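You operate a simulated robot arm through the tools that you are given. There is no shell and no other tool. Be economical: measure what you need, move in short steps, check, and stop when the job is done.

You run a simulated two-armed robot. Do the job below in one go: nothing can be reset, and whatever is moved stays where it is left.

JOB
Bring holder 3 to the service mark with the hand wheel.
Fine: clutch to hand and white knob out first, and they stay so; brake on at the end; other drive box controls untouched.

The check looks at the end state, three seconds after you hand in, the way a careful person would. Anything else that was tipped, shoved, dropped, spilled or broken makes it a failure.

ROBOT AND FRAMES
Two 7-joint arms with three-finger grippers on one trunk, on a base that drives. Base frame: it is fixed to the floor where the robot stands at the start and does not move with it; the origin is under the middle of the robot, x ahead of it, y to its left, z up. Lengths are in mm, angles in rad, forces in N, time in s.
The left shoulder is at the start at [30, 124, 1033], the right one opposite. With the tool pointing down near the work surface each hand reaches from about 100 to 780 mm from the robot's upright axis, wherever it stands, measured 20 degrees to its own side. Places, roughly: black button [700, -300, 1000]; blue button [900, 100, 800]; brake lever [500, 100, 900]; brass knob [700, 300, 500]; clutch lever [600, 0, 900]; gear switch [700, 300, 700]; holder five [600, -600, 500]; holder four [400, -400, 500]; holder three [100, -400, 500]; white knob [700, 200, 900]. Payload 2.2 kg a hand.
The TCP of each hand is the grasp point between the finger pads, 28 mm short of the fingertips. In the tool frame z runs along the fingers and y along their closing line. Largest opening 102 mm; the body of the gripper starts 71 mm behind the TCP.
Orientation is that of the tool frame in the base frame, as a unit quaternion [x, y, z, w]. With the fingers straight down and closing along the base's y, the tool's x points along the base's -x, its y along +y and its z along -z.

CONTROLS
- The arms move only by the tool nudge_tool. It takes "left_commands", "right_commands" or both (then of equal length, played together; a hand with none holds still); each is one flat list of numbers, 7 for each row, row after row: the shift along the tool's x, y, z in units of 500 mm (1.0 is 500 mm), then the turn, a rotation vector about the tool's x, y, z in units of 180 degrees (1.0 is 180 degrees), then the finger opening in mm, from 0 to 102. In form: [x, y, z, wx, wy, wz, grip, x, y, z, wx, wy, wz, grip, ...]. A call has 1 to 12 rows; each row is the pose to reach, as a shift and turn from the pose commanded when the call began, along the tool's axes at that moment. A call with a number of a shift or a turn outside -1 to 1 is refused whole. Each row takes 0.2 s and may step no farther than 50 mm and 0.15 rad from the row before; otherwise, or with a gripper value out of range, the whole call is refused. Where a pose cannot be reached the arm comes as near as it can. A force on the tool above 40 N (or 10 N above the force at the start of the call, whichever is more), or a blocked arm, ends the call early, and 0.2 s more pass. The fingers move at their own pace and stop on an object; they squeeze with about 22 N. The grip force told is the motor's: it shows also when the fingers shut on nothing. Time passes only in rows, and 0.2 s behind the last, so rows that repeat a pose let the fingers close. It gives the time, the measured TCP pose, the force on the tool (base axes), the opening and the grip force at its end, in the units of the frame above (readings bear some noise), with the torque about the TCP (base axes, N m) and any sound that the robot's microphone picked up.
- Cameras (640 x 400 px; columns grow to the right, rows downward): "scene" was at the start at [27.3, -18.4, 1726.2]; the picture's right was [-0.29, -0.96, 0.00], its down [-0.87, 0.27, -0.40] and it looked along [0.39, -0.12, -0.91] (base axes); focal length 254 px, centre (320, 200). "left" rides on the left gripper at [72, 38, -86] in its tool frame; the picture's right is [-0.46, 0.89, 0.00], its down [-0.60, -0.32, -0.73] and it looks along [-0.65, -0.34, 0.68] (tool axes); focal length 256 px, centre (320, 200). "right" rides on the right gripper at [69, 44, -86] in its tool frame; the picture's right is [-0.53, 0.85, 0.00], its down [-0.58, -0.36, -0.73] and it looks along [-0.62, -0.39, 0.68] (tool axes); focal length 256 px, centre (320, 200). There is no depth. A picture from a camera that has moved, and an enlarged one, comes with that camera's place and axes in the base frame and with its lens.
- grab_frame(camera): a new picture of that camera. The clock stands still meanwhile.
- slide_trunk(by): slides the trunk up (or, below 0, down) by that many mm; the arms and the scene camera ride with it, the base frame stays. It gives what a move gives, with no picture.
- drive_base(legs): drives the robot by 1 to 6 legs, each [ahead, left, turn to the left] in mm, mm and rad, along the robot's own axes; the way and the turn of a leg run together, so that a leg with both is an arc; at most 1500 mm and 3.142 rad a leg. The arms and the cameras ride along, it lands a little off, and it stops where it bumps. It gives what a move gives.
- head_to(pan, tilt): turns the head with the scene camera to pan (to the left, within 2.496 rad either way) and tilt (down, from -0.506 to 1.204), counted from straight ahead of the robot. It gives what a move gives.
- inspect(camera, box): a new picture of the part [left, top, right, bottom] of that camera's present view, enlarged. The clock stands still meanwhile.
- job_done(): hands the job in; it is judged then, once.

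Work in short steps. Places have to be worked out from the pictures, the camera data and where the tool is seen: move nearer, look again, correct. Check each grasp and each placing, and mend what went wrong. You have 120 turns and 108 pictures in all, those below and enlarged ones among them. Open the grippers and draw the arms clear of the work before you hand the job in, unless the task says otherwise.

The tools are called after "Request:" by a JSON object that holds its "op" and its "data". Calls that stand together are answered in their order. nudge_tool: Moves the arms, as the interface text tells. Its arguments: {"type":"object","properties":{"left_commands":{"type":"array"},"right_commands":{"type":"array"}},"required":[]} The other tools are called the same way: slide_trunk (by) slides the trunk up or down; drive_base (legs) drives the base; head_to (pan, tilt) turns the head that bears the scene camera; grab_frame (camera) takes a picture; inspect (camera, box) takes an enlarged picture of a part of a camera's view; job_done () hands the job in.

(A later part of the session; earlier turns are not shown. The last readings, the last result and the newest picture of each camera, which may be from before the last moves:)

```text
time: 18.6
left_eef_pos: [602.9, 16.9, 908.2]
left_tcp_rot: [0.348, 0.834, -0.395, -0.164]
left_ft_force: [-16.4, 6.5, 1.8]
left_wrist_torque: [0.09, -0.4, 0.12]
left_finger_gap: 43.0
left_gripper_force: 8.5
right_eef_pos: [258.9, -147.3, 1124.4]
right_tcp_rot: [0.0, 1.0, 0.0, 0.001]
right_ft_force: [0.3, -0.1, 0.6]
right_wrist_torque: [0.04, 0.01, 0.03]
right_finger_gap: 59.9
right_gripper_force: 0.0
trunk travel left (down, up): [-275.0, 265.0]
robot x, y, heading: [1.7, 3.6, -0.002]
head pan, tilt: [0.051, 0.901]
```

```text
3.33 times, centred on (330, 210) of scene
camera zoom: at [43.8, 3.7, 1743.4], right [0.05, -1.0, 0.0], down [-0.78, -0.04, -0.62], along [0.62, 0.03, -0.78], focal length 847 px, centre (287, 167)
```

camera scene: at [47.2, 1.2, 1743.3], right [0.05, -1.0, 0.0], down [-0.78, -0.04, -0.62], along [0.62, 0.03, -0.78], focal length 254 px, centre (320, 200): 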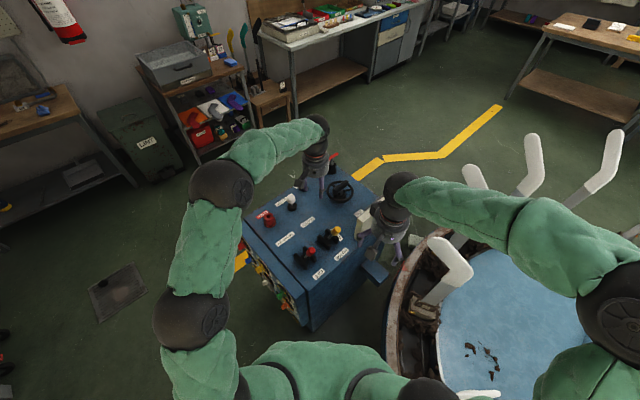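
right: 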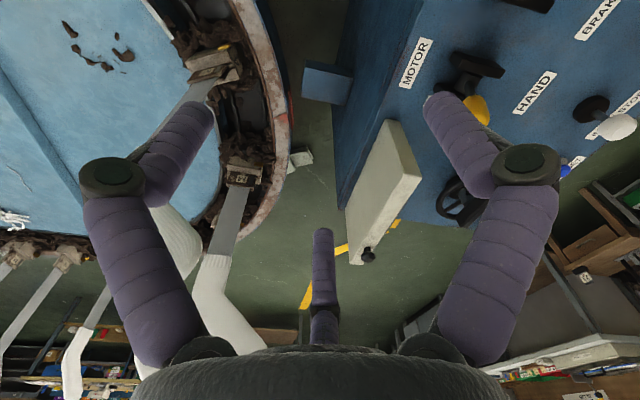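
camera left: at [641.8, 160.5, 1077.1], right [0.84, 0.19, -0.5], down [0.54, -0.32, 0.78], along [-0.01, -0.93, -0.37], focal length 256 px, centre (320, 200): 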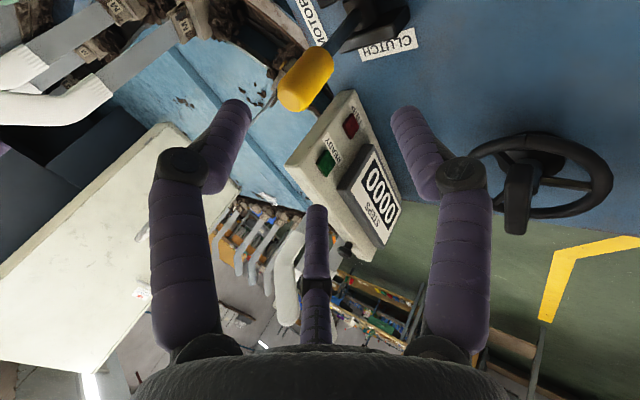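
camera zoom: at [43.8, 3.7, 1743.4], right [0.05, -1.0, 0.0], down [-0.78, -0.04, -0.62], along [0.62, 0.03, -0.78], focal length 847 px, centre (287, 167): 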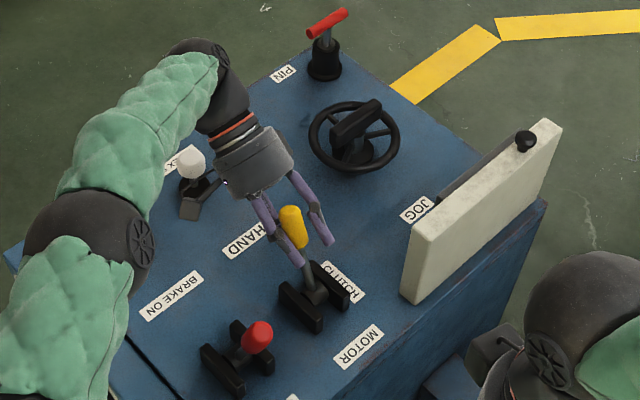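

The knob is now well over to the HAND side (mirror of its start). I open and retract along the tool axis, staying above the white knob, then straighten the hand.

Request:
{"op": "nudge_tool", "data": {"left_commands": [0, 0, 0, 0, 0, 0, 80, 0, 0, 0, 0, 0, 0, 80, 0, 0, -0.06, 0, 0, 0, 80, 0, 0, -0.14, 0, 0, 0, 80, 0, 0, -0.22, 0, 0, 0, 80, 0, 0, -0.28, 0, 0, 0, 80]}}

Request:
{"op": "nudge_tool", "data": {"left_commands": [0, -0.06, 0, -0.04, 0, 0, 80, 0, -0.1, 0, -0.08, 0, 0, 80, 0, -0.1, 0, -0.12, 0, 0, 80, 0, -0.1, 0, -0.16, 0, 0, 80, 0, -0.1, 0, -0.2, 0, 0, 80, 0, -0.1, 0, -0.24, 0, 0, 80, 0, -0.1, 0, -0.28, 0, 0, 80]}}

Request:
{"op": "inspect", "data": {"camera": "scene", "box": [260, 150, 400, 270]}}

```text
time: 20.0
left_eef_pos: [627.9, 83.9, 987.0]
left_tcp_rot: [0.346, 0.835, -0.396, -0.163]
left_ft_force: [0.3, -0.4, -0.1]
left_wrist_torque: [-0.02, 0.0, 0.02]
left_finger_gap: 79.7
left_gripper_force: 0.1
left hand out of reach, approached as far as the arm can: row 4, 5, 6
right_eef_pos: [259.3, -147.6, 1124.4]
right_tcp_rot: [0.0, 1.0, 0.0, 0.0]
right_ft_force: [-0.2, -0.5, 0.0]
right_wrist_torque: [-0.01, 0.01, -0.02]
right_finger_gap: 60.3
right_gripper_force: 0.0
trunk travel left (down, up): [-275.0, 265.0]
robot x, y, heading: [-0.8, 1.5, 0.002]
head pan, tilt: [0.051, 0.901]
```

```text
time: 21.6
left_eef_pos: [607.4, 58.4, 1028.4]
left_tcp_rot: [0.382, 0.924, 0.0, 0.001]
left_ft_force: [0.3, 0.6, 0.6]
left_wrist_torque: [-0.01, -0.02, -0.02]
left_finger_gap: 79.8
left_gripper_force: 0.0
right_eef_pos: [258.7, -147.5, 1124.2]
right_tcp_rot: [0.0, 1.0, 0.0, 0.0]
right_ft_force: [-0.5, -0.2, -0.5]
right_wrist_torque: [0.01, 0.0, 0.01]
right_finger_gap: 60.0
right_gripper_force: 0.0
trunk travel left (down, up): [-275.0, 265.0]
robot x, y, heading: [2.1, 1.0, 0.001]
head pan, tilt: [0.051, 0.901]
```

```text
3.33 times, centred on (330, 210) of scene
camera zoom: at [45.0, 2.3, 1743.4], right [0.05, -1.0, 0.0], down [-0.78, -0.04, -0.62], along [0.62, 0.03, -0.78], focal length 847 px, centre (287, 167)
```

zoom: 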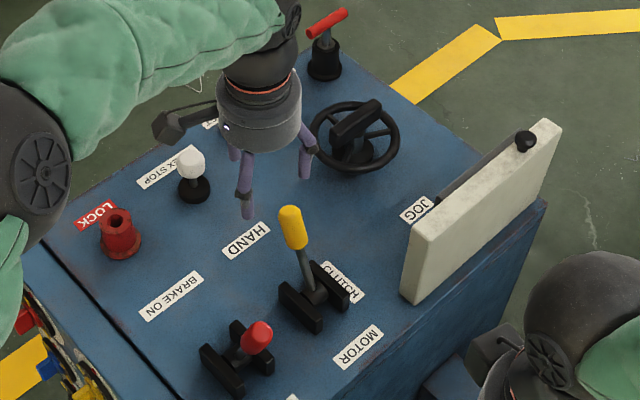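

The clutch rests at HAND. Now I take the left hand above the white knob (about (725,162,886)), turning back to zero yaw.

Request:
{"op": "nudge_tool", "data": {"left_commands": [-0.003, 0.052, 0, 0, 0, -0.042, 64, -0.006, 0.104, 0, 0, 0, -0.084, 64, -0.01, 0.157, 0, 0, 0, -0.125, 64, -0.013, 0.21, 0, 0, 0, -0.167, 64, -0.016, 0.262, 0.03, 0, 0, -0.21, 64, -0.02, 0.314, 0.07, 0, 0, -0.25, 64]}}

Request:
{"op": "grab_frame", "data": {"camera": "left"}}

Request:
{"op": "inspect", "data": {"camera": "scene", "box": [240, 130, 380, 250]}}

```text
time: 23.0
left_eef_pos: [725.3, 164.6, 989.7]
left_tcp_rot: [-0.001, 1.0, -0.002, -0.002]
left_ft_force: [0.3, -0.2, 0.7]
left_wrist_torque: [-0.05, 0.02, 0.01]
left_finger_gap: 63.9
left_gripper_force: 0.1
right_eef_pos: [261.5, -146.9, 1123.9]
right_tcp_rot: [-0.001, 1.0, 0.0, -0.001]
right_ft_force: [-0.1, 0.1, 0.5]
right_wrist_torque: [0.03, 0.03, 0.0]
right_finger_gap: 60.1
right_gripper_force: 0.0
trunk travel left (down, up): [-275.0, 265.0]
robot x, y, heading: [0.5, -0.7, -0.001]
head pan, tilt: [0.051, 0.901]
```

```text
66 pictures are left
camera left: at [653.2, 203.5, 1075.7], right [0.46, 0.89, 0.0], down [0.61, -0.31, 0.73], along [0.65, -0.34, -0.68], focal length 256 px, centre (320, 200)
```

left: 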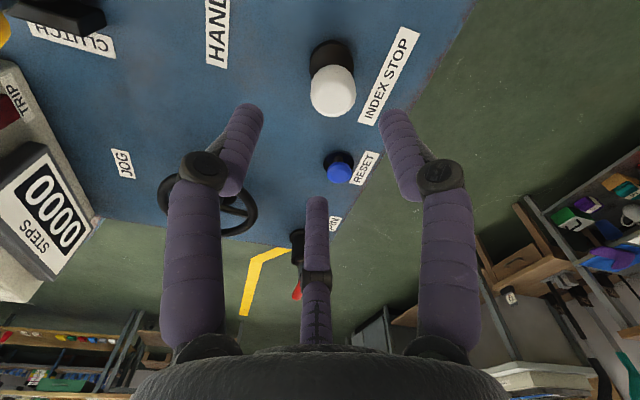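

```text
3.33 times, centred on (310, 190) of scene
camera zoom: at [47.3, 3.1, 1743.3], right [0.05, -1.0, 0.0], down [-0.78, -0.04, -0.62], along [0.62, 0.03, -0.78], focal length 847 px, centre (353, 233)
```

zoom: 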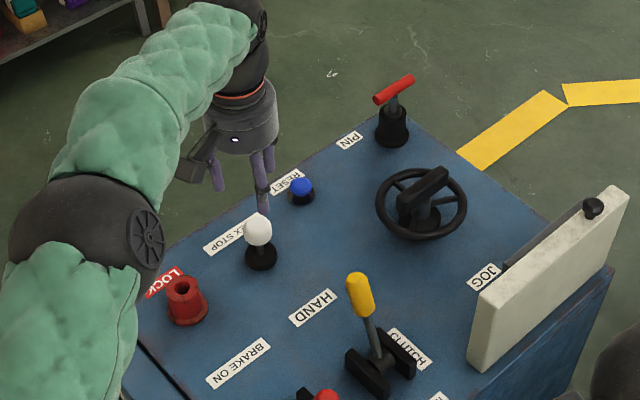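

The knob sits about 6 mm ahead and a few mm left of the hand's centre. I correct and lower in part, then check.

Request:
{"op": "nudge_tool", "data": {"left_commands": [-0.014, 0.01, 0, 0, 0, 0, 64, -0.014, 0.01, 0.06, 0, 0, 0, 64, -0.014, 0.01, 0.11, 0, 0, 0, 64]}}

Request:
{"op": "grab_frame", "data": {"camera": "left"}}

```text
time: 23.8
left_eef_pos: [734.4, 170.4, 933.9]
left_tcp_rot: [0.0, 1.0, -0.001, 0.0]
left_ft_force: [0.1, -0.2, 0.6]
left_wrist_torque: [-0.03, 0.01, -0.01]
left_finger_gap: 63.9
left_gripper_force: 0.0
right_eef_pos: [260.9, -148.7, 1121.8]
right_tcp_rot: [0.0, 1.0, 0.0, 0.001]
right_ft_force: [0.9, -0.1, -0.9]
right_wrist_torque: [0.02, 0.02, 0.03]
right_finger_gap: 60.0
right_gripper_force: 0.0
trunk travel left (down, up): [-275.0, 265.0]
robot x, y, heading: [-0.5, 1.1, 0.004]
head pan, tilt: [0.051, 0.901]
```

```text
64 pictures are left
camera left: at [660.5, 209.7, 1021.1], right [0.46, 0.89, 0.0], down [0.61, -0.32, 0.73], along [0.65, -0.34, -0.68], focal length 256 px, centre (320, 200)
```

left: 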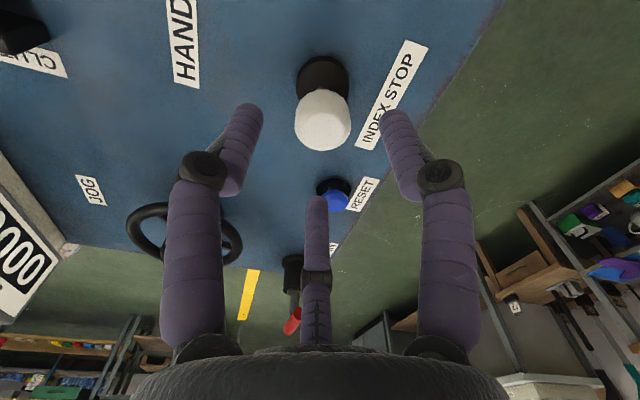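

Now centred. I lower the remaining 48 mm and close on the knob.

Request:
{"op": "nudge_tool", "data": {"left_commands": [0.004, 0.002, 0.05, 0, 0, 0, 64, 0.004, 0.002, 0.096, 0, 0, 0, 64, 0.004, 0.002, 0.096, 0, 0, 0, 20, 0.004, 0.002, 0.096, 0, 0, 0, 20, 0.004, 0.002, 0.096, 0, 0, 0, 20]}}

Request:
{"op": "inspect", "data": {"camera": "left", "box": [160, 40, 480, 240]}}

```text
time: 24.8
left_eef_pos: [739.0, 166.1, 892.2]
left_tcp_rot: [0.002, 1.0, -0.004, 0.01]
left_ft_force: [13.0, -3.8, -5.0]
left_wrist_torque: [-0.11, -0.63, -0.23]
left_finger_gap: 40.4
left_gripper_force: 45.3
right_eef_pos: [262.2, -147.7, 1123.3]
right_tcp_rot: [0.001, 1.0, 0.001, -0.002]
right_ft_force: [-0.7, -0.2, -0.5]
right_wrist_torque: [0.0, 0.0, -0.02]
right_finger_gap: 60.1
right_gripper_force: 0.1
trunk travel left (down, up): [-275.0, 265.0]
robot x, y, heading: [3.2, -3.5, -0.002]
head pan, tilt: [0.051, 0.901]
stopped in row 5 (left hand): the force on the tool passed its limit at 41 N (the readings are from after the stop); the commanded pose is now the measured one
```

```text
2.00 times, centred on (320, 140) of left
camera zoom: at [664.6, 205.5, 976.2], right [0.47, 0.88, 0.0], down [0.59, -0.31, 0.74], along [0.66, -0.35, -0.67], focal length 512 px, centre (320, 320)
```

zoom: 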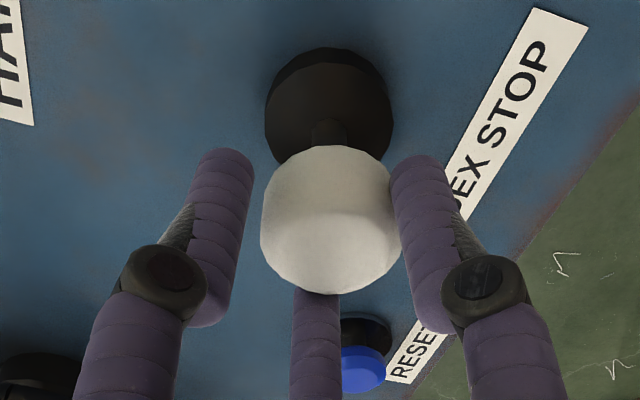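

The knob is gripped. I pull straight up in small steps and watch force and sound.

Request:
{"op": "nudge_tool", "data": {"left_commands": [0.003, -0.004, -0.016, 0, 0, 0, 20, 0.003, -0.004, -0.032, 0, 0, 0, 20, 0.003, -0.004, -0.048, 0, 0, 0, 20, 0.003, -0.004, -0.064, 0, 0, 0, 20]}}

Request:
{"op": "inspect", "data": {"camera": "left", "box": [160, 40, 480, 240]}}

```text
time: 25.8
left_eef_pos: [739.4, 165.8, 917.0]
left_tcp_rot: [0.001, 1.0, -0.002, 0.01]
left_ft_force: [24.5, 1.8, -20.9]
left_wrist_torque: [0.28, -1.12, -0.26]
left_finger_gap: 39.3
left_gripper_force: 45.2
right_eef_pos: [263.8, -148.1, 1123.2]
right_tcp_rot: [0.001, 1.0, 0.001, -0.002]
right_ft_force: [0.1, 0.3, -0.3]
right_wrist_torque: [-0.02, -0.02, -0.02]
right_finger_gap: 60.1
right_gripper_force: 0.0
trunk travel left (down, up): [-275.0, 265.0]
robot x, y, heading: [-1.4, -0.2, 0.001]
head pan, tilt: [0.051, 0.901]
stopped in row 4 (left hand): the force on the tool passed its limit at 42 N (the readings are from after the stop); the commanded pose is now the measured one
```

```text
2.00 times, centred on (320, 140) of left
camera zoom: at [665.4, 205.9, 1001.1], right [0.47, 0.88, 0.01], down [0.59, -0.32, 0.74], along [0.66, -0.35, -0.67], focal length 512 px, centre (320, 320)
```

zoom: 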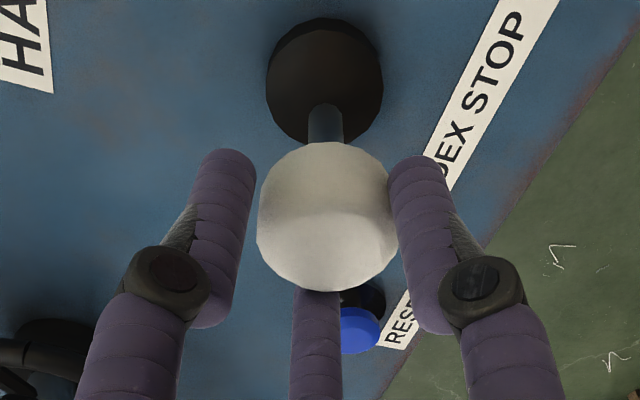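

The knob came up about 25 mm and met its end stop. I open, lift clear and see whether it stays out.

Request:
{"op": "nudge_tool", "data": {"left_commands": [0, 0, 0, 0, 0, 0, 64, 0, 0, 0, 0, 0, 0, 64, 0, 0, -0.08, 0, 0, 0, 64, 0, 0, -0.16, 0, 0, 0, 64]}}

Request:
{"op": "inspect", "data": {"camera": "scene", "box": [240, 130, 380, 250]}}

Request:
{"op": "grab_frame", "data": {"camera": "left"}}

```text
time: 26.8
left_eef_pos: [734.6, 162.3, 1001.5]
left_tcp_rot: [0.002, 1.0, -0.002, 0.008]
left_ft_force: [-0.6, 0.8, -1.2]
left_wrist_torque: [0.04, -0.03, 0.03]
left_finger_gap: 64.4
left_gripper_force: 0.1
right_eef_pos: [259.9, -149.2, 1122.4]
right_tcp_rot: [0.001, 1.0, 0.0, 0.0]
right_ft_force: [0.2, 0.9, 0.6]
right_wrist_torque: [0.0, -0.03, 0.02]
right_finger_gap: 59.9
right_gripper_force: 0.2
trunk travel left (down, up): [-275.0, 265.0]
robot x, y, heading: [3.2, -3.9, -0.004]
head pan, tilt: [0.051, 0.901]
```

```text
3.33 times, centred on (310, 190) of scene
camera zoom: at [46.7, 2.1, 1743.4], right [0.05, -1.0, 0.0], down [-0.78, -0.04, -0.62], along [0.62, 0.03, -0.78], focal length 847 px, centre (353, 233)
```

zoom: 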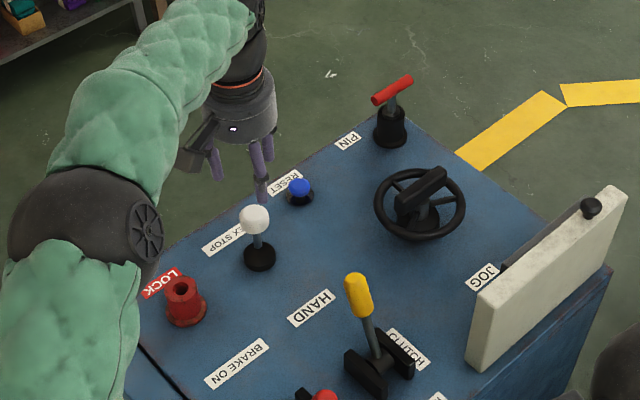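

```text
60 pictures are left
camera left: at [660.3, 203.2, 1085.6], right [0.47, 0.88, 0.0], down [0.59, -0.32, 0.74], along [0.66, -0.35, -0.67], focal length 256 px, centre (320, 200)
```

left: 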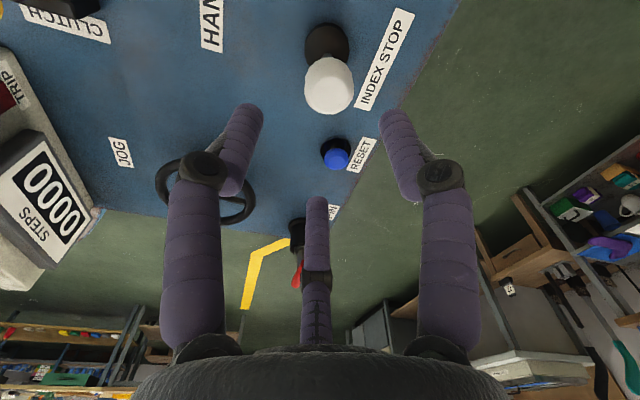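

The index stop knob stays out, and the clutch is at HAND. The wheel lies about 800 mm away, beyond reach, so before driving ahead I look down at the base clearance.

Request:
{"op": "head_to", "data": {"pan": 0.1, "tilt": 1.2}}

Request:
{"op": "grab_frame", "data": {"camera": "scene"}}

```text
time: 27.6
left_eef_pos: [734.0, 163.7, 1000.6]
left_tcp_rot: [0.002, 1.0, -0.002, 0.009]
left_ft_force: [-0.7, 0.8, -0.4]
left_wrist_torque: [-0.03, 0.0, -0.01]
left_finger_gap: 64.0
left_gripper_force: 0.1
right_eef_pos: [260.5, -147.1, 1124.2]
right_tcp_rot: [0.001, 1.0, 0.0, 0.0]
right_ft_force: [0.0, -0.1, -0.4]
right_wrist_torque: [-0.01, 0.02, 0.01]
right_finger_gap: 59.9
right_gripper_force: 0.1
trunk travel left (down, up): [-275.0, 265.0]
robot x, y, heading: [-2.5, 1.7, -0.002]
head pan, tilt: [0.099, 1.201]
```

```text
59 pictures are left
camera scene: at [27.3, 4.0, 1723.6], right [0.1, -1.0, 0.0], down [-0.93, -0.09, -0.36], along [0.36, 0.04, -0.93], focal length 254 px, centre (320, 200)
```

scene: 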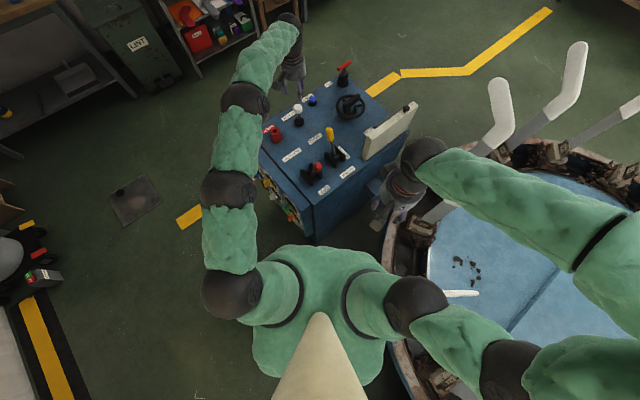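

The base fits within about 330 mm ahead and the box corner is near 370–400 mm. A small arc (70 ahead, 0.25 right) brings the left shoulder within reach of the wheel; the left hand passes above everything at z≈1000.

Request:
{"op": "drive_base", "data": {"legs": [[0, 0, -0.25], [35, 0, 0]]}}

```text
time: 29.3
left_eef_pos: [788.0, -30.3, 998.2]
left_tcp_rot: [0.125, 0.992, -0.002, 0.007]
left_ft_force: [0.0, -0.2, -0.4]
left_wrist_torque: [0.03, 0.06, -0.01]
left_finger_gap: 63.9
left_gripper_force: 0.0
right_eef_pos: [252.1, -215.9, 1122.9]
right_tcp_rot: [0.124, 0.992, 0.001, 0.0]
right_ft_force: [0.6, 0.5, 0.2]
right_wrist_torque: [0.03, 0.06, -0.01]
right_finger_gap: 60.1
right_gripper_force: 0.1
trunk travel left (down, up): [-275.0, 265.0]
robot x, y, heading: [32.4, -8.6, -0.25]
head pan, tilt: [0.099, 1.201]
```

No bump. One more short leg ahead.

Request:
{"op": "drive_base", "data": {"legs": [[35, 0, 0]]}}

Request:
{"op": "grab_frame", "data": {"camera": "left"}}

Request:
{"op": "head_to", "data": {"pan": 0.25, "tilt": 0.9}}

Request:
{"op": "grab_frame", "data": {"camera": "scene"}}

```text
time: 30.3
left_eef_pos: [811.9, -30.4, 1000.3]
left_tcp_rot: [0.122, 0.993, -0.004, 0.008]
left_ft_force: [-1.4, 0.1, 0.2]
left_wrist_torque: [0.02, -0.05, 0.04]
left_finger_gap: 64.1
left_gripper_force: 0.2
right_eef_pos: [276.0, -219.7, 1124.7]
right_tcp_rot: [0.121, 0.993, 0.0, 0.0]
right_ft_force: [-0.9, -0.2, 0.7]
right_wrist_torque: [0.01, -0.05, -0.03]
right_finger_gap: 59.7
right_gripper_force: 0.1
trunk travel left (down, up): [-275.0, 265.0]
robot x, y, heading: [65.5, -15.4, -0.24]
head pan, tilt: [0.099, 1.201]
stopped in leg 1: the robot was blocked; the commanded pose is now the measured one
```

```text
58 pictures are left
camera left: at [748.7, 26.9, 1085.0], right [0.67, 0.75, 0.0], down [0.5, -0.45, 0.74], along [0.56, -0.49, -0.67], focal length 256 px, centre (320, 200)
```

left: 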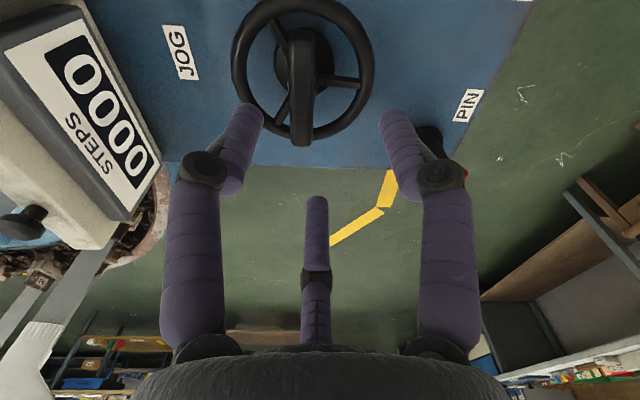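

```text
time: 31.1
left_eef_pos: [813.8, -29.7, 999.8]
left_tcp_rot: [0.122, 0.993, -0.003, 0.006]
left_ft_force: [-0.3, -0.1, 0.8]
left_wrist_torque: [0.01, -0.01, 0.01]
left_finger_gap: 64.1
left_gripper_force: 0.1
right_eef_pos: [278.5, -219.5, 1123.6]
right_tcp_rot: [0.121, 0.993, 0.0, -0.001]
right_ft_force: [0.1, -0.5, -0.1]
right_wrist_torque: [-0.01, -0.02, 0.02]
right_finger_gap: 60.1
right_gripper_force: 0.0
trunk travel left (down, up): [-275.0, 265.0]
robot x, y, heading: [61.7, -12.6, -0.243]
head pan, tilt: [0.25, 0.901]
```

```text
57 pictures are left
camera scene: at [108.2, -7.1, 1743.3], right [0.01, -1.0, 0.0], down [-0.78, 0.0, -0.62], along [0.62, 0.0, -0.78], focal length 254 px, centre (320, 200)
```

scene: 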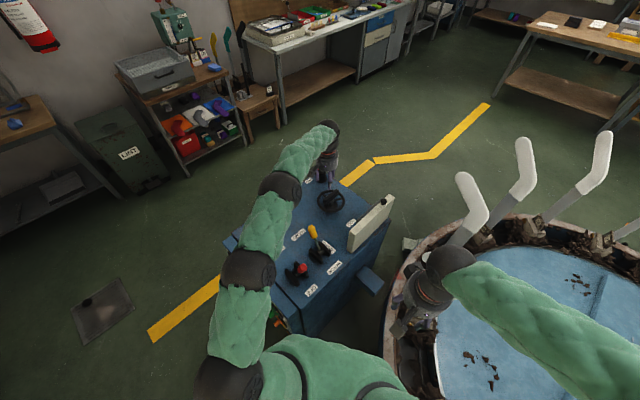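

The drive stopped lightly at contact with reach gained. The wheel axis lies about (804,-40) with the bar at 45°. I align the hand with it and lower to just above.

Request:
{"op": "nudge_tool", "data": {"left_commands": [0.0126, -0.0238, 0, 0, 0, 0.043, 64, 0.0126, -0.0238, 0, 0, 0, 0.086, 64, 0.0126, -0.0238, 0.06, 0, 0, 0.13, 64, 0.0126, -0.0238, 0.12, 0, 0, 0.172, 64]}}

Request:
{"op": "grab_frame", "data": {"camera": "left"}}

Request:
{"op": "inspect", "data": {"camera": "scene", "box": [270, 110, 410, 320]}}

```text
time: 32.1
left_eef_pos: [804.5, -40.2, 938.3]
left_tcp_rot: [0.383, 0.924, -0.001, 0.008]
left_ft_force: [0.4, 0.9, 0.2]
left_wrist_torque: [-0.02, -0.01, 0.0]
left_finger_gap: 64.1
left_gripper_force: 0.1
right_eef_pos: [278.4, -218.8, 1124.3]
right_tcp_rot: [0.121, 0.993, 0.0, -0.001]
right_ft_force: [0.4, 0.7, 0.0]
right_wrist_torque: [-0.02, -0.01, 0.02]
right_finger_gap: 60.1
right_gripper_force: 0.1
trunk travel left (down, up): [-275.0, 265.0]
robot x, y, heading: [61.1, -11.1, -0.247]
head pan, tilt: [0.25, 0.901]
```

```text
56 pictures are left
camera left: at [779.4, 39.8, 1024.2], right [0.95, 0.3, 0.01], down [0.19, -0.65, 0.74], along [0.23, -0.7, -0.67], focal length 256 px, centre (320, 200)
```

left: 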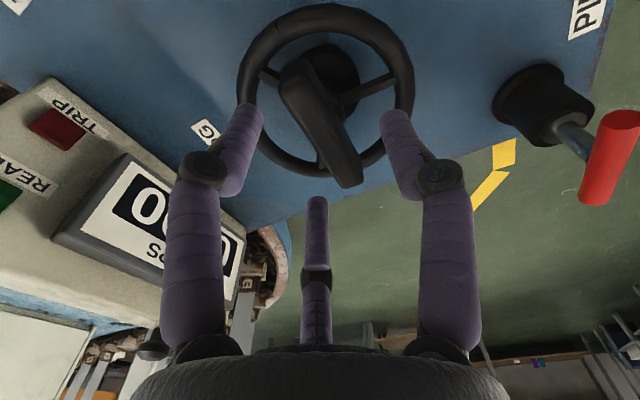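

```text
1.90 times, centred on (340, 215) of scene
camera zoom: at [108.4, -6.8, 1743.4], right [0.01, -1.0, 0.0], down [-0.78, 0.0, -0.62], along [0.62, 0.0, -0.78], focal length 484 px, centre (282, 171)
```

zoom: 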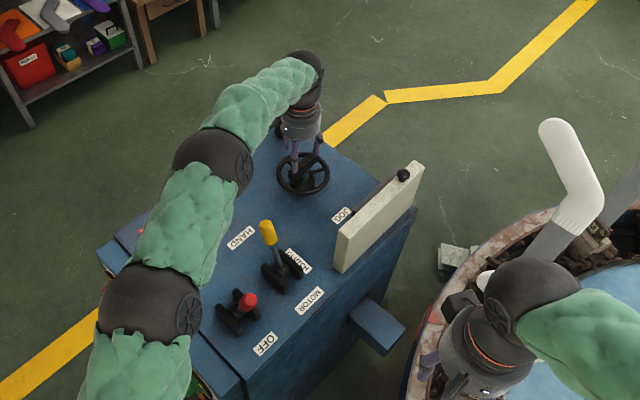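

Aligned with the bar. I lower 42 mm so the prongs flank the bar just above the rim, and close.

Request:
{"op": "nudge_tool", "data": {"left_commands": [0, 0, 0.05, 0, 0, 0, 64, 0, 0, 0.084, 0, 0, 0, 64, 0, 0, 0.084, 0, 0, 0, 10, 0, 0, 0.084, 0, 0, 0, 10, 0, 0, 0.084, 0, 0, 0, 10]}}

Request:
{"op": "grab_frame", "data": {"camera": "left"}}

```text
time: 33.3
left_eef_pos: [802.8, -46.9, 895.9]
left_tcp_rot: [0.384, 0.923, -0.002, 0.007]
left_ft_force: [-11.2, -30.8, -0.9]
left_wrist_torque: [-0.83, 0.01, -0.43]
left_finger_gap: 30.8
left_gripper_force: 44.7
right_eef_pos: [276.5, -220.7, 1123.2]
right_tcp_rot: [0.122, 0.992, 0.001, 0.0]
right_ft_force: [1.0, 0.6, 0.6]
right_wrist_torque: [-0.01, -0.05, -0.01]
right_finger_gap: 60.0
right_gripper_force: 0.0
trunk travel left (down, up): [-275.0, 265.0]
robot x, y, heading: [63.2, -13.5, -0.243]
head pan, tilt: [0.25, 0.901]
```

```text
54 pictures are left
camera left: at [776.7, 32.9, 981.6], right [0.96, 0.29, 0.01], down [0.19, -0.65, 0.74], along [0.22, -0.7, -0.67], focal length 256 px, centre (320, 200)
```

left: 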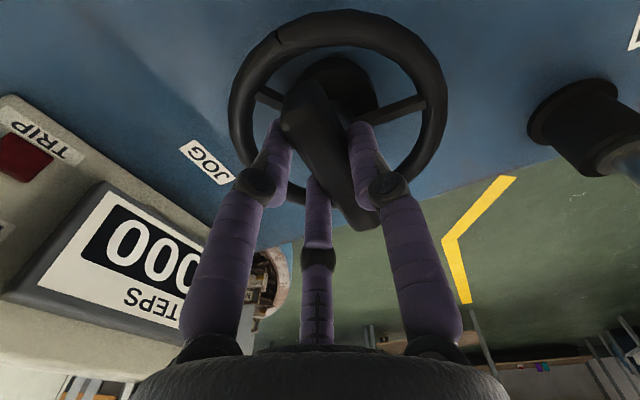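

The bar is held (gap 31) with a side load; I relieve it and turn the wheel a little (clockwise from above), drawing the right hand further out of the camera's view meanwhile.

Request:
{"op": "nudge_tool", "data": {"left_commands": [-0.005, -0.01, 0, 0, 0, 0, 10, -0.005, -0.01, 0, 0, 0, 0.04, 10, -0.005, -0.01, 0, 0, 0, 0.08, 10, -0.005, -0.01, 0, 0, 0, 0.12, 10, -0.005, -0.01, 0, 0, 0, 0.16, 10], "right_commands": [0.05, 0, -0.06, 0, 0, 0, 60, 0.1, 0, -0.12, 0, 0, 0, 60, 0.16, 0, -0.18, 0, 0, 0, 60, 0.22, 0, -0.24, 0, 0, 0, 60, 0.26, 0, -0.3, 0, 0, 0, 60]}}

Request:
{"op": "head_to", "data": {"pan": -0.3, "tilt": 0.95}}

Request:
{"op": "grab_frame", "data": {"camera": "scene"}}

Request:
{"op": "grab_frame", "data": {"camera": "left"}}

```text
time: 34.5
left_eef_pos: [806.9, -42.6, 897.1]
left_tcp_rot: [0.599, 0.8, 0.002, 0.008]
left_ft_force: [7.5, 6.7, -10.2]
left_wrist_torque: [-1.02, -0.2, 0.27]
left_finger_gap: 30.5
left_gripper_force: 44.9
right_eef_pos: [153.9, -186.3, 1275.6]
right_tcp_rot: [0.121, 0.993, 0.0, 0.0]
right_ft_force: [0.4, 0.1, -0.2]
right_wrist_torque: [0.0, -0.01, -0.02]
right_finger_gap: 60.0
right_gripper_force: 0.0
trunk travel left (down, up): [-275.0, 265.0]
robot x, y, heading: [58.7, -10.4, -0.248]
head pan, tilt: [0.25, 0.901]
```

```text
time: 35.5
left_eef_pos: [803.9, -42.6, 896.4]
left_tcp_rot: [0.6, 0.8, 0.002, 0.008]
left_ft_force: [16.4, 21.6, -6.7]
left_wrist_torque: [1.52, 0.26, 0.34]
left_finger_gap: 30.7
left_gripper_force: 45.0
right_eef_pos: [155.7, -184.7, 1274.8]
right_tcp_rot: [0.121, 0.993, 0.0, 0.0]
right_ft_force: [-0.2, 1.0, 0.7]
right_wrist_torque: [0.01, -0.04, 0.01]
right_finger_gap: 60.2
right_gripper_force: 0.1
trunk travel left (down, up): [-275.0, 265.0]
robot x, y, heading: [60.3, -9.5, -0.24]
head pan, tilt: [-0.3, 0.949]
```

```text
53 pictures are left
camera scene: at [97.8, -42.4, 1739.8], right [-0.52, -0.86, 0.0], down [-0.7, 0.42, -0.58], along [0.5, -0.3, -0.81], focal length 254 px, centre (320, 200)
```

scene: 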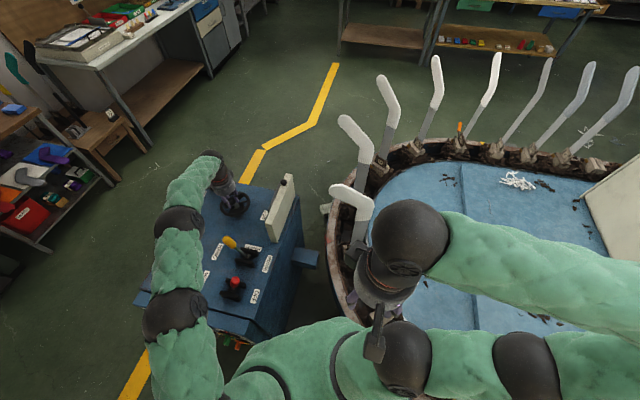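

```text
52 pictures are left
camera left: at [819.8, 39.9, 982.2], right [0.98, -0.2, 0.02], down [-0.14, -0.66, 0.73], along [-0.13, -0.72, -0.68], focal length 256 px, centre (320, 200)
```

left: 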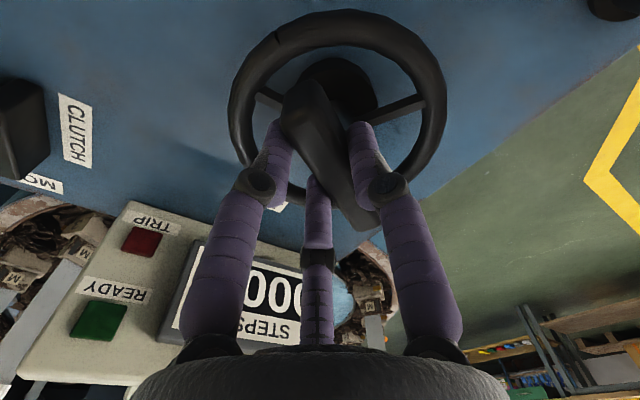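

The wheel turns with the hand. The right arm blocks the head's view, so I'll use the right wrist camera to watch the holders and mark.

Request:
{"op": "grab_frame", "data": {"camera": "right"}}

```text
51 pictures are left
camera right: at [97.8, -124.6, 1359.4], right [0.72, 0.69, 0.0], down [0.47, -0.49, 0.73], along [0.5, -0.53, -0.68], focal length 256 px, centre (320, 200)
```

right: 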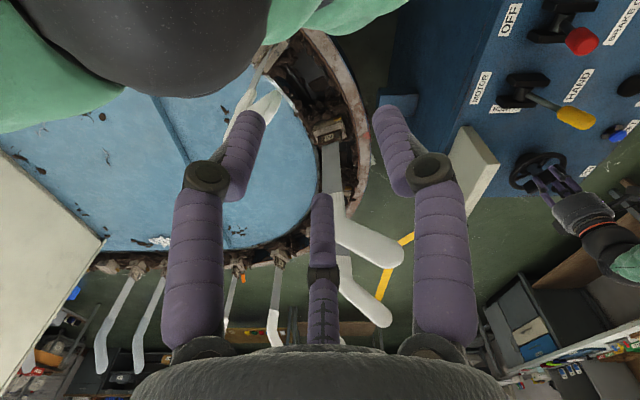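

Request:
{"op": "inspect", "data": {"camera": "right", "box": [240, 10, 400, 170]}}

```text
2.50 times, centred on (320, 90) of right
camera zoom: at [97.8, -124.6, 1359.4], right [0.72, 0.69, 0.0], down [0.47, -0.49, 0.73], along [0.5, -0.53, -0.68], focal length 640 px, centre (320, 475)
```

zoom: 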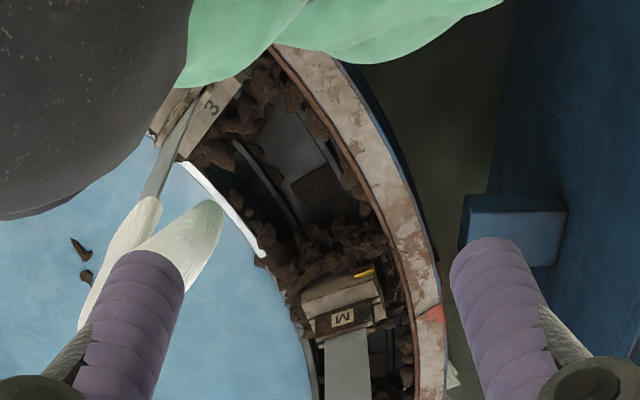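

The red mark is at about (590,-404); holder 4's pointer moved ~110 mm towards it for ~0.5 rad, so the direction is right. Holder 3 needs roughly 400 mm more; I continue turning another 0.6 rad.

Request:
{"op": "nudge_tool", "data": {"left_commands": [0, 0, 0, 0, 0, 0.04, 10, 0, 0, 0, 0, 0, 0.08, 10, 0, 0, 0, 0, 0, 0.12, 10, 0, 0, 0, 0, 0, 0.16, 10, 0, 0, 0, 0, 0, 0.2, 10]}}

Request:
{"op": "inspect", "data": {"camera": "right", "box": [240, 10, 400, 170]}}

Request:
{"op": "grab_frame", "data": {"camera": "left"}}

```text
time: 36.3
left_eef_pos: [809.1, -39.7, 895.7]
left_tcp_rot: [0.715, 0.699, 0.005, 0.009]
left_ft_force: [11.6, 7.1, -11.3]
left_wrist_torque: [-1.16, 0.04, 0.28]
left_finger_gap: 30.7
left_gripper_force: 44.9
right_eef_pos: [154.8, -188.1, 1274.8]
right_tcp_rot: [0.12, 0.993, 0.0, -0.001]
right_ft_force: [-0.9, -0.2, 0.7]
right_wrist_torque: [0.04, 0.02, 0.0]
right_finger_gap: 60.0
right_gripper_force: 0.0
trunk travel left (down, up): [-275.0, 265.0]
robot x, y, heading: [60.6, -14.3, -0.239]
head pan, tilt: [-0.3, 0.949]
stopped in row 3 (left hand): the force on the tool passed its limit at 41 N (the readings are from after the stop); the commanded pose is now the measured one
```

```text
2.50 times, centred on (320, 90) of right
camera zoom: at [97.5, -127.0, 1359.4], right [0.72, 0.69, 0.0], down [0.47, -0.49, 0.73], along [0.51, -0.53, -0.68], focal length 640 px, centre (320, 475)
```

zoom: 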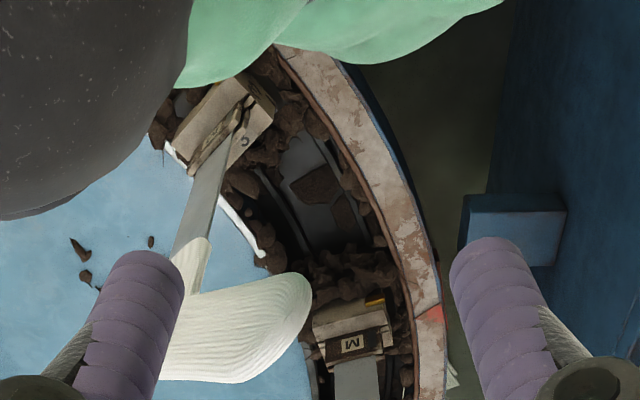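

```text
48 pictures are left
camera left: at [845.9, 33.3, 983.0], right [0.87, -0.49, 0.02], down [-0.35, -0.59, 0.73], along [-0.34, -0.64, -0.69], focal length 256 px, centre (320, 200)
```

left: 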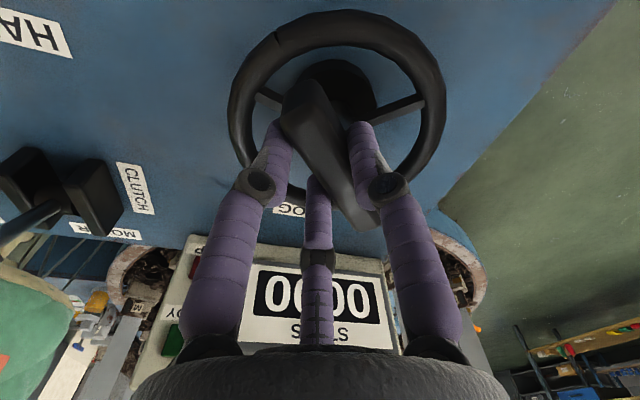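

The side load came from a mis-estimated axis; the readings fit an axis at about (813,-50). I keep turning with the hand circling that axis.

Request:
{"op": "nudge_tool", "data": {"left_commands": [0.001, 0.003, 0, 0, 0, 0.0446, 10, 0.0015, 0.006, 0, 0, 0, 0.0891, 10, 0.0015, 0.0092, 0, 0, 0, 0.1337, 10, 0.001, 0.0122, 0, 0, 0, 0.178, 10]}}

Request:
{"op": "inspect", "data": {"camera": "right", "box": [240, 10, 400, 170]}}

```text
time: 37.3
left_eef_pos: [815.6, -39.0, 895.4]
left_tcp_rot: [0.881, 0.473, 0.007, 0.008]
left_ft_force: [20.0, 16.4, -13.4]
left_wrist_torque: [-0.32, 0.7, 0.41]
left_finger_gap: 30.8
left_gripper_force: 45.5
right_eef_pos: [155.8, -185.1, 1275.4]
right_tcp_rot: [0.121, 0.993, -0.001, -0.002]
right_ft_force: [0.0, 0.6, -0.1]
right_wrist_torque: [-0.01, -0.02, -0.03]
right_finger_gap: 59.9
right_gripper_force: 0.0
trunk travel left (down, up): [-275.0, 265.0]
robot x, y, heading: [62.8, -10.0, -0.242]
head pan, tilt: [-0.3, 0.949]
```

```text
2.50 times, centred on (320, 90) of right
camera zoom: at [99.0, -124.7, 1359.5], right [0.72, 0.69, 0.0], down [0.48, -0.49, 0.73], along [0.5, -0.53, -0.68], focal length 640 px, centre (320, 475)
```

zoom: 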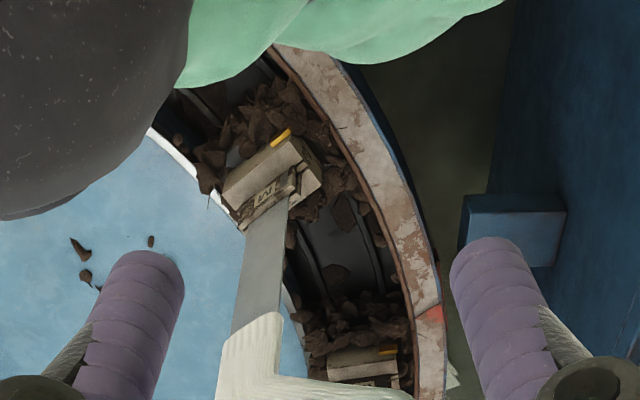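

Holder 3 is now coming round; 4 has passed the mark. About 1.5 rad remain. I turn on by 0.56 rad, correcting the side force.

Request:
{"op": "nudge_tool", "data": {"left_commands": [0.0064, 0.0042, 0, 0, 0, 0.0446, 10, 0.0068, 0.0072, 0, 0, 0, 0.0891, 10, 0.007, 0.0104, 0, 0, 0, 0.1337, 10, 0.0064, 0.0136, 0, 0, 0, 0.178, 10]}}

Request:
{"op": "inspect", "data": {"camera": "right", "box": [240, 10, 400, 170]}}

```text
time: 38.3
left_eef_pos: [822.7, -41.7, 896.5]
left_tcp_rot: [0.978, 0.21, 0.009, 0.005]
left_ft_force: [16.4, 10.8, -14.0]
left_wrist_torque: [0.09, 0.89, 0.21]
left_finger_gap: 30.5
left_gripper_force: 44.9
right_eef_pos: [156.8, -185.8, 1274.9]
right_tcp_rot: [0.121, 0.993, 0.0, -0.002]
right_ft_force: [-0.3, 0.0, -0.1]
right_wrist_torque: [-0.04, -0.02, 0.03]
right_finger_gap: 60.0
right_gripper_force: 0.0
trunk travel left (down, up): [-275.0, 265.0]
robot x, y, heading: [60.7, -9.3, -0.241]
head pan, tilt: [-0.3, 0.949]
```

```text
2.50 times, centred on (320, 90) of right
camera zoom: at [98.5, -125.5, 1359.4], right [0.72, 0.69, 0.0], down [0.47, -0.49, 0.73], along [0.5, -0.53, -0.68], focal length 640 px, centre (320, 475)
```

zoom: 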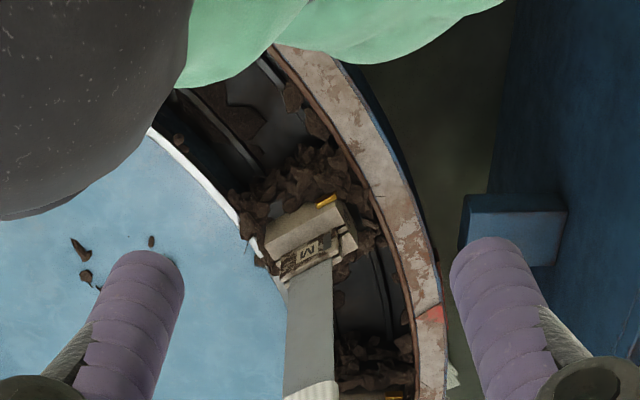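

Still good. Another 0.56 rad, then fine approach.

Request:
{"op": "nudge_tool", "data": {"left_commands": [0.0058, 0.0024, 0, 0, 0, 0.0446, 10, 0.0058, 0.006, 0, 0, 0, 0.0891, 10, 0.0056, 0.0096, 0, 0, 0, 0.1337, 10, 0.0049, 0.013, 0, 0, 0, 0.178, 10]}}

Request:
{"op": "inspect", "data": {"camera": "right", "box": [240, 10, 400, 170]}}

```text
time: 39.3
left_eef_pos: [826.6, -47.3, 896.3]
left_tcp_rot: [0.998, -0.069, 0.008, 0.002]
left_ft_force: [8.8, 6.8, -18.5]
left_wrist_torque: [0.22, 0.3, 0.04]
left_finger_gap: 30.6
left_gripper_force: 44.8
right_eef_pos: [155.0, -187.0, 1273.8]
right_tcp_rot: [0.121, 0.993, 0.0, -0.001]
right_ft_force: [0.0, -0.5, -0.3]
right_wrist_torque: [-0.03, 0.02, -0.01]
right_finger_gap: 60.2
right_gripper_force: 0.0
trunk travel left (down, up): [-275.0, 265.0]
robot x, y, heading: [61.7, -14.3, -0.242]
head pan, tilt: [-0.3, 0.949]
```

```text
2.50 times, centred on (320, 90) of right
camera zoom: at [98.3, -126.0, 1359.3], right [0.72, 0.69, 0.0], down [0.47, -0.49, 0.73], along [0.5, -0.53, -0.68], focal length 640 px, centre (320, 475)
```

zoom: 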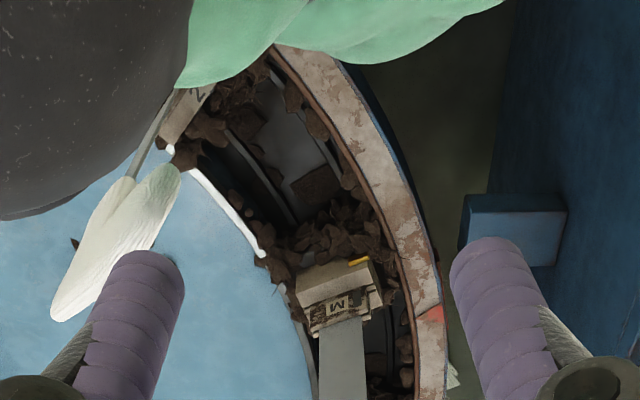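

Roughly 0.55 rad remain. I turn 0.42 rad and then re-examine closely.

Request:
{"op": "nudge_tool", "data": {"left_commands": [0.0029, 0.0024, -0.002, 0, 0, 0.0446, 10, 0.0033, 0.0064, -0.002, 0, 0, 0.0891, 10, 0.0032, 0.0102, -0.002, 0, 0, 0.1337, 10]}}

Request:
{"op": "inspect", "data": {"camera": "right", "box": [310, 90, 370, 150]}}

```text
time: 39.8
left_eef_pos: [825.2, -48.8, 895.5]
left_tcp_rot: [0.991, -0.129, 0.019, 0.002]
left_ft_force: [13.6, -2.5, -14.0]
left_wrist_torque: [-0.18, -1.31, 0.05]
left_finger_gap: 31.0
left_gripper_force: 44.7
left hand out of reach, approached as far as the arm can: row 2
right_eef_pos: [154.4, -187.1, 1274.5]
right_tcp_rot: [0.12, 0.993, 0.001, -0.002]
right_ft_force: [-0.6, -0.4, -0.6]
right_wrist_torque: [0.01, 0.01, -0.05]
right_finger_gap: 60.1
right_gripper_force: 0.1
trunk travel left (down, up): [-275.0, 265.0]
robot x, y, heading: [63.2, -12.9, -0.243]
head pan, tilt: [-0.3, 0.949]
stopped in row 2 (left hand): the force on the tool passed its limit at 56 N (the readings are from after the stop); the commanded pose is now the measured one
```

```text
6.67 times, centred on (340, 120) of right
camera zoom: at [97.9, -126.9, 1359.5], right [0.72, 0.69, 0.0], down [0.47, -0.49, 0.73], along [0.5, -0.53, -0.68], focal length 1707 px, centre (187, 733)
```

zoom: 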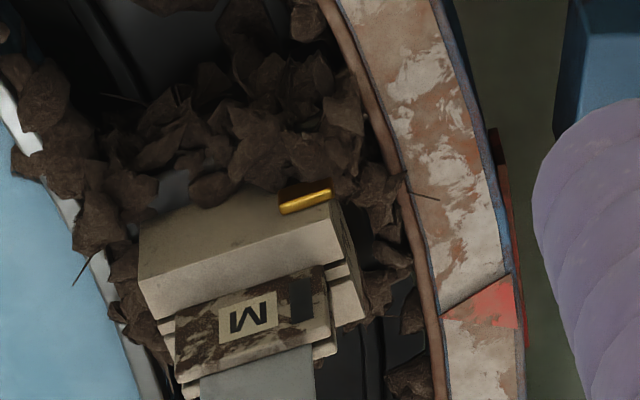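

The wrist is at its limit (yaw ≈3.4). I open, lift over the bar and start turning the hand back by half a turn to regrip the symmetric bar.

Request:
{"op": "nudge_tool", "data": {"left_commands": [0, 0, 0, 0, 0, 0, 64, 0, 0, 0, 0, 0, 0, 64, 0, 0, -0.07, 0, 0, 0, 64, 0, 0, -0.14, 0, 0, 0, 64, 0, 0, -0.14, 0, 0, -0.046, 64, 0, 0, -0.14, 0, 0, -0.092, 64, 0, 0, -0.14, 0, 0, -0.138, 64, 0, 0, -0.14, 0, 0, -0.184, 64, 0, 0, -0.14, 0, 0, -0.23, 64, 0, 0, -0.14, 0, 0, -0.276, 64, 0, 0, -0.14, 0, 0, -0.322, 64, 0, 0, -0.14, 0, 0, -0.368, 64]}}

Request:
{"op": "nudge_tool", "data": {"left_commands": [0, 0, 0, 0, 0, -0.046, 64, 0, 0, 0, 0, 0, -0.092, 64, 0, 0, 0, 0, 0, -0.138, 64, 0, 0, 0, 0, 0, -0.184, 64, 0, 0, 0, 0, 0, -0.23, 64, 0, 0, 0, 0, 0, -0.276, 64, 0, 0, 0, 0, 0, -0.322, 64, 0, 0, 0, 0, 0, -0.368, 64, 0, 0, 0, 0, 0, -0.414, 64, 0, 0, 0, 0, 0, -0.46, 64, 0, 0, 0, 0, 0, -0.506, 64, 0, 0, 0, 0, 0, -0.552, 64]}}

Request:
{"op": "inspect", "data": {"camera": "right", "box": [310, 90, 370, 150]}}

```text
time: 42.4
left_eef_pos: [820.9, -48.3, 969.3]
left_tcp_rot: [0.901, 0.434, 0.014, 0.012]
left_ft_force: [-0.7, 0.5, 0.2]
left_wrist_torque: [-0.03, -0.01, -0.01]
left_finger_gap: 64.1
left_gripper_force: 0.1
right_eef_pos: [152.0, -187.9, 1274.6]
right_tcp_rot: [0.121, 0.993, 0.001, -0.001]
right_ft_force: [-0.1, 0.9, 0.8]
right_wrist_torque: [-0.02, 0.04, -0.01]
right_finger_gap: 59.9
right_gripper_force: 0.0
trunk travel left (down, up): [-275.0, 265.0]
robot x, y, heading: [59.8, -14.7, -0.243]
head pan, tilt: [-0.3, 0.949]
```

```text
time: 45.0
left_eef_pos: [821.5, -48.1, 969.5]
left_tcp_rot: [0.251, 0.968, 0.0, 0.019]
left_ft_force: [0.4, 0.3, 0.6]
left_wrist_torque: [0.0, 0.0, -0.02]
left_finger_gap: 64.1
left_gripper_force: 0.0
right_eef_pos: [152.6, -186.2, 1275.8]
right_tcp_rot: [0.121, 0.993, 0.0, -0.001]
right_ft_force: [-0.1, -0.8, 0.4]
right_wrist_torque: [-0.03, 0.04, -0.03]
right_finger_gap: 59.8
right_gripper_force: 0.1
trunk travel left (down, up): [-275.0, 265.0]
robot x, y, heading: [59.0, -12.8, -0.247]
head pan, tilt: [-0.3, 0.949]
```

```text
6.67 times, centred on (340, 120) of right
camera zoom: at [95.4, -126.5, 1359.5], right [0.72, 0.69, 0.0], down [0.47, -0.49, 0.73], along [0.51, -0.53, -0.68], focal length 1707 px, centre (187, 733)
```

zoom: 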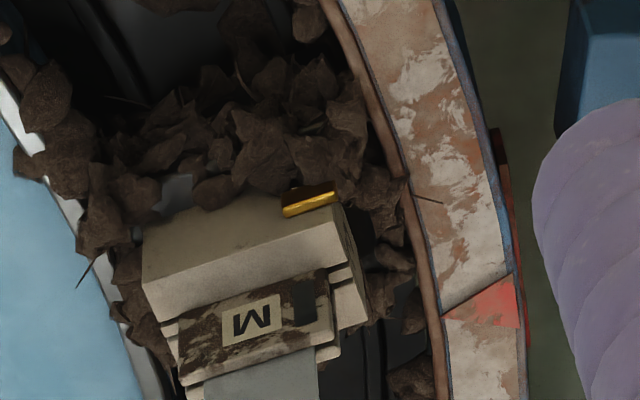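

The wheel stayed put. I finish the turn to yaw 0.26, level the hand and centre on the axis.

Request:
{"op": "nudge_tool", "data": {"left_commands": [0.0106, -0.0212, 0, 0.003, 0.0118, -0.04, 64, 0.0106, -0.0212, 0, 0.003, 0.0118, -0.0786, 64, 0.0106, -0.0212, 0.05, 0.003, 0.0118, -0.0786, 64]}}

Request:
{"op": "grab_frame", "data": {"camera": "left"}}

```text
time: 45.8
left_eef_pos: [812.4, -54.3, 945.4]
left_tcp_rot: [0.13, 0.991, -0.001, -0.001]
left_ft_force: [0.2, -0.3, 1.0]
left_wrist_torque: [0.01, 0.03, 0.05]
left_finger_gap: 63.7
left_gripper_force: 0.0
right_eef_pos: [153.6, -187.7, 1274.4]
right_tcp_rot: [0.12, 0.993, 0.0, -0.001]
right_ft_force: [-0.6, -0.8, 0.4]
right_wrist_torque: [0.04, 0.02, -0.02]
right_finger_gap: 60.2
right_gripper_force: 0.1
trunk travel left (down, up): [-275.0, 265.0]
robot x, y, heading: [63.1, -12.4, -0.248]
head pan, tilt: [-0.3, 0.949]
```

```text
42 pictures are left
camera left: at [751.3, 2.5, 1031.9], right [0.68, 0.73, 0.0], down [0.5, -0.46, 0.73], along [0.54, -0.5, -0.68], focal length 256 px, centre (320, 200)
```

left: 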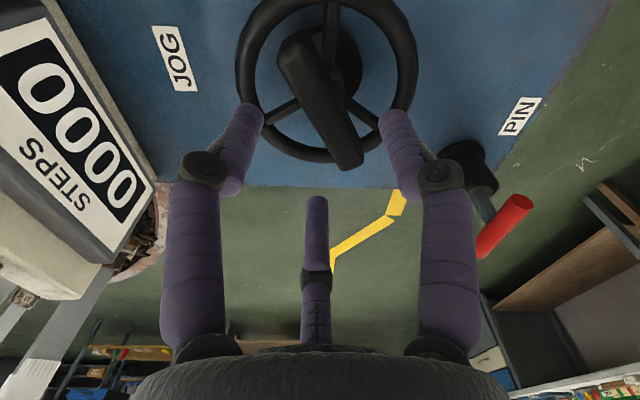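

Aligned. I lower and grip the bar again.

Request:
{"op": "nudge_tool", "data": {"left_commands": [0, 0, 0.05, 0, 0, 0, 64, 0, 0, 0.098, 0, 0, 0, 64, 0, 0, 0.098, 0, 0, 0, 10, 0, 0, 0.098, 0, 0, 0, 10, 0, 0, 0.098, 0, 0, 0, 10]}}

Request:
{"op": "inspect", "data": {"camera": "right", "box": [310, 90, 370, 150]}}

```text
time: 47.0
left_eef_pos: [810.8, -55.0, 896.4]
left_tcp_rot: [0.132, 0.991, -0.002, -0.001]
left_ft_force: [-2.3, -6.8, 0.1]
left_wrist_torque: [-0.09, -0.05, 0.0]
left_finger_gap: 30.6
left_gripper_force: 44.5
right_eef_pos: [151.9, -187.9, 1274.5]
right_tcp_rot: [0.12, 0.993, 0.001, -0.001]
right_ft_force: [0.2, 0.7, 0.2]
right_wrist_torque: [0.0, -0.01, -0.04]
right_finger_gap: 60.3
right_gripper_force: 0.1
trunk travel left (down, up): [-275.0, 265.0]
robot x, y, heading: [60.7, -10.8, -0.243]
head pan, tilt: [-0.3, 0.949]
```

```text
6.67 times, centred on (340, 120) of right
camera zoom: at [95.0, -127.2, 1359.4], right [0.72, 0.69, 0.0], down [0.47, -0.49, 0.73], along [0.51, -0.53, -0.68], focal length 1707 px, centre (187, 733)
```

zoom: 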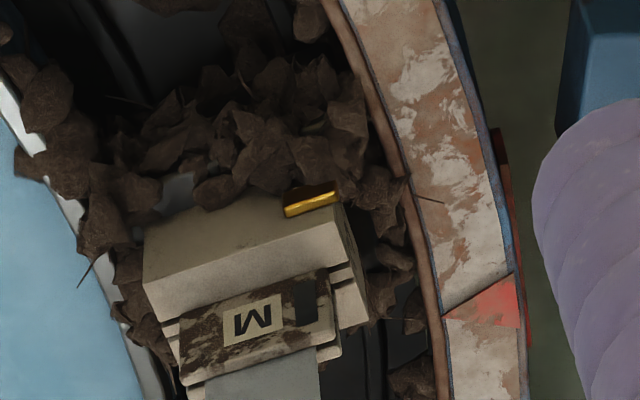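

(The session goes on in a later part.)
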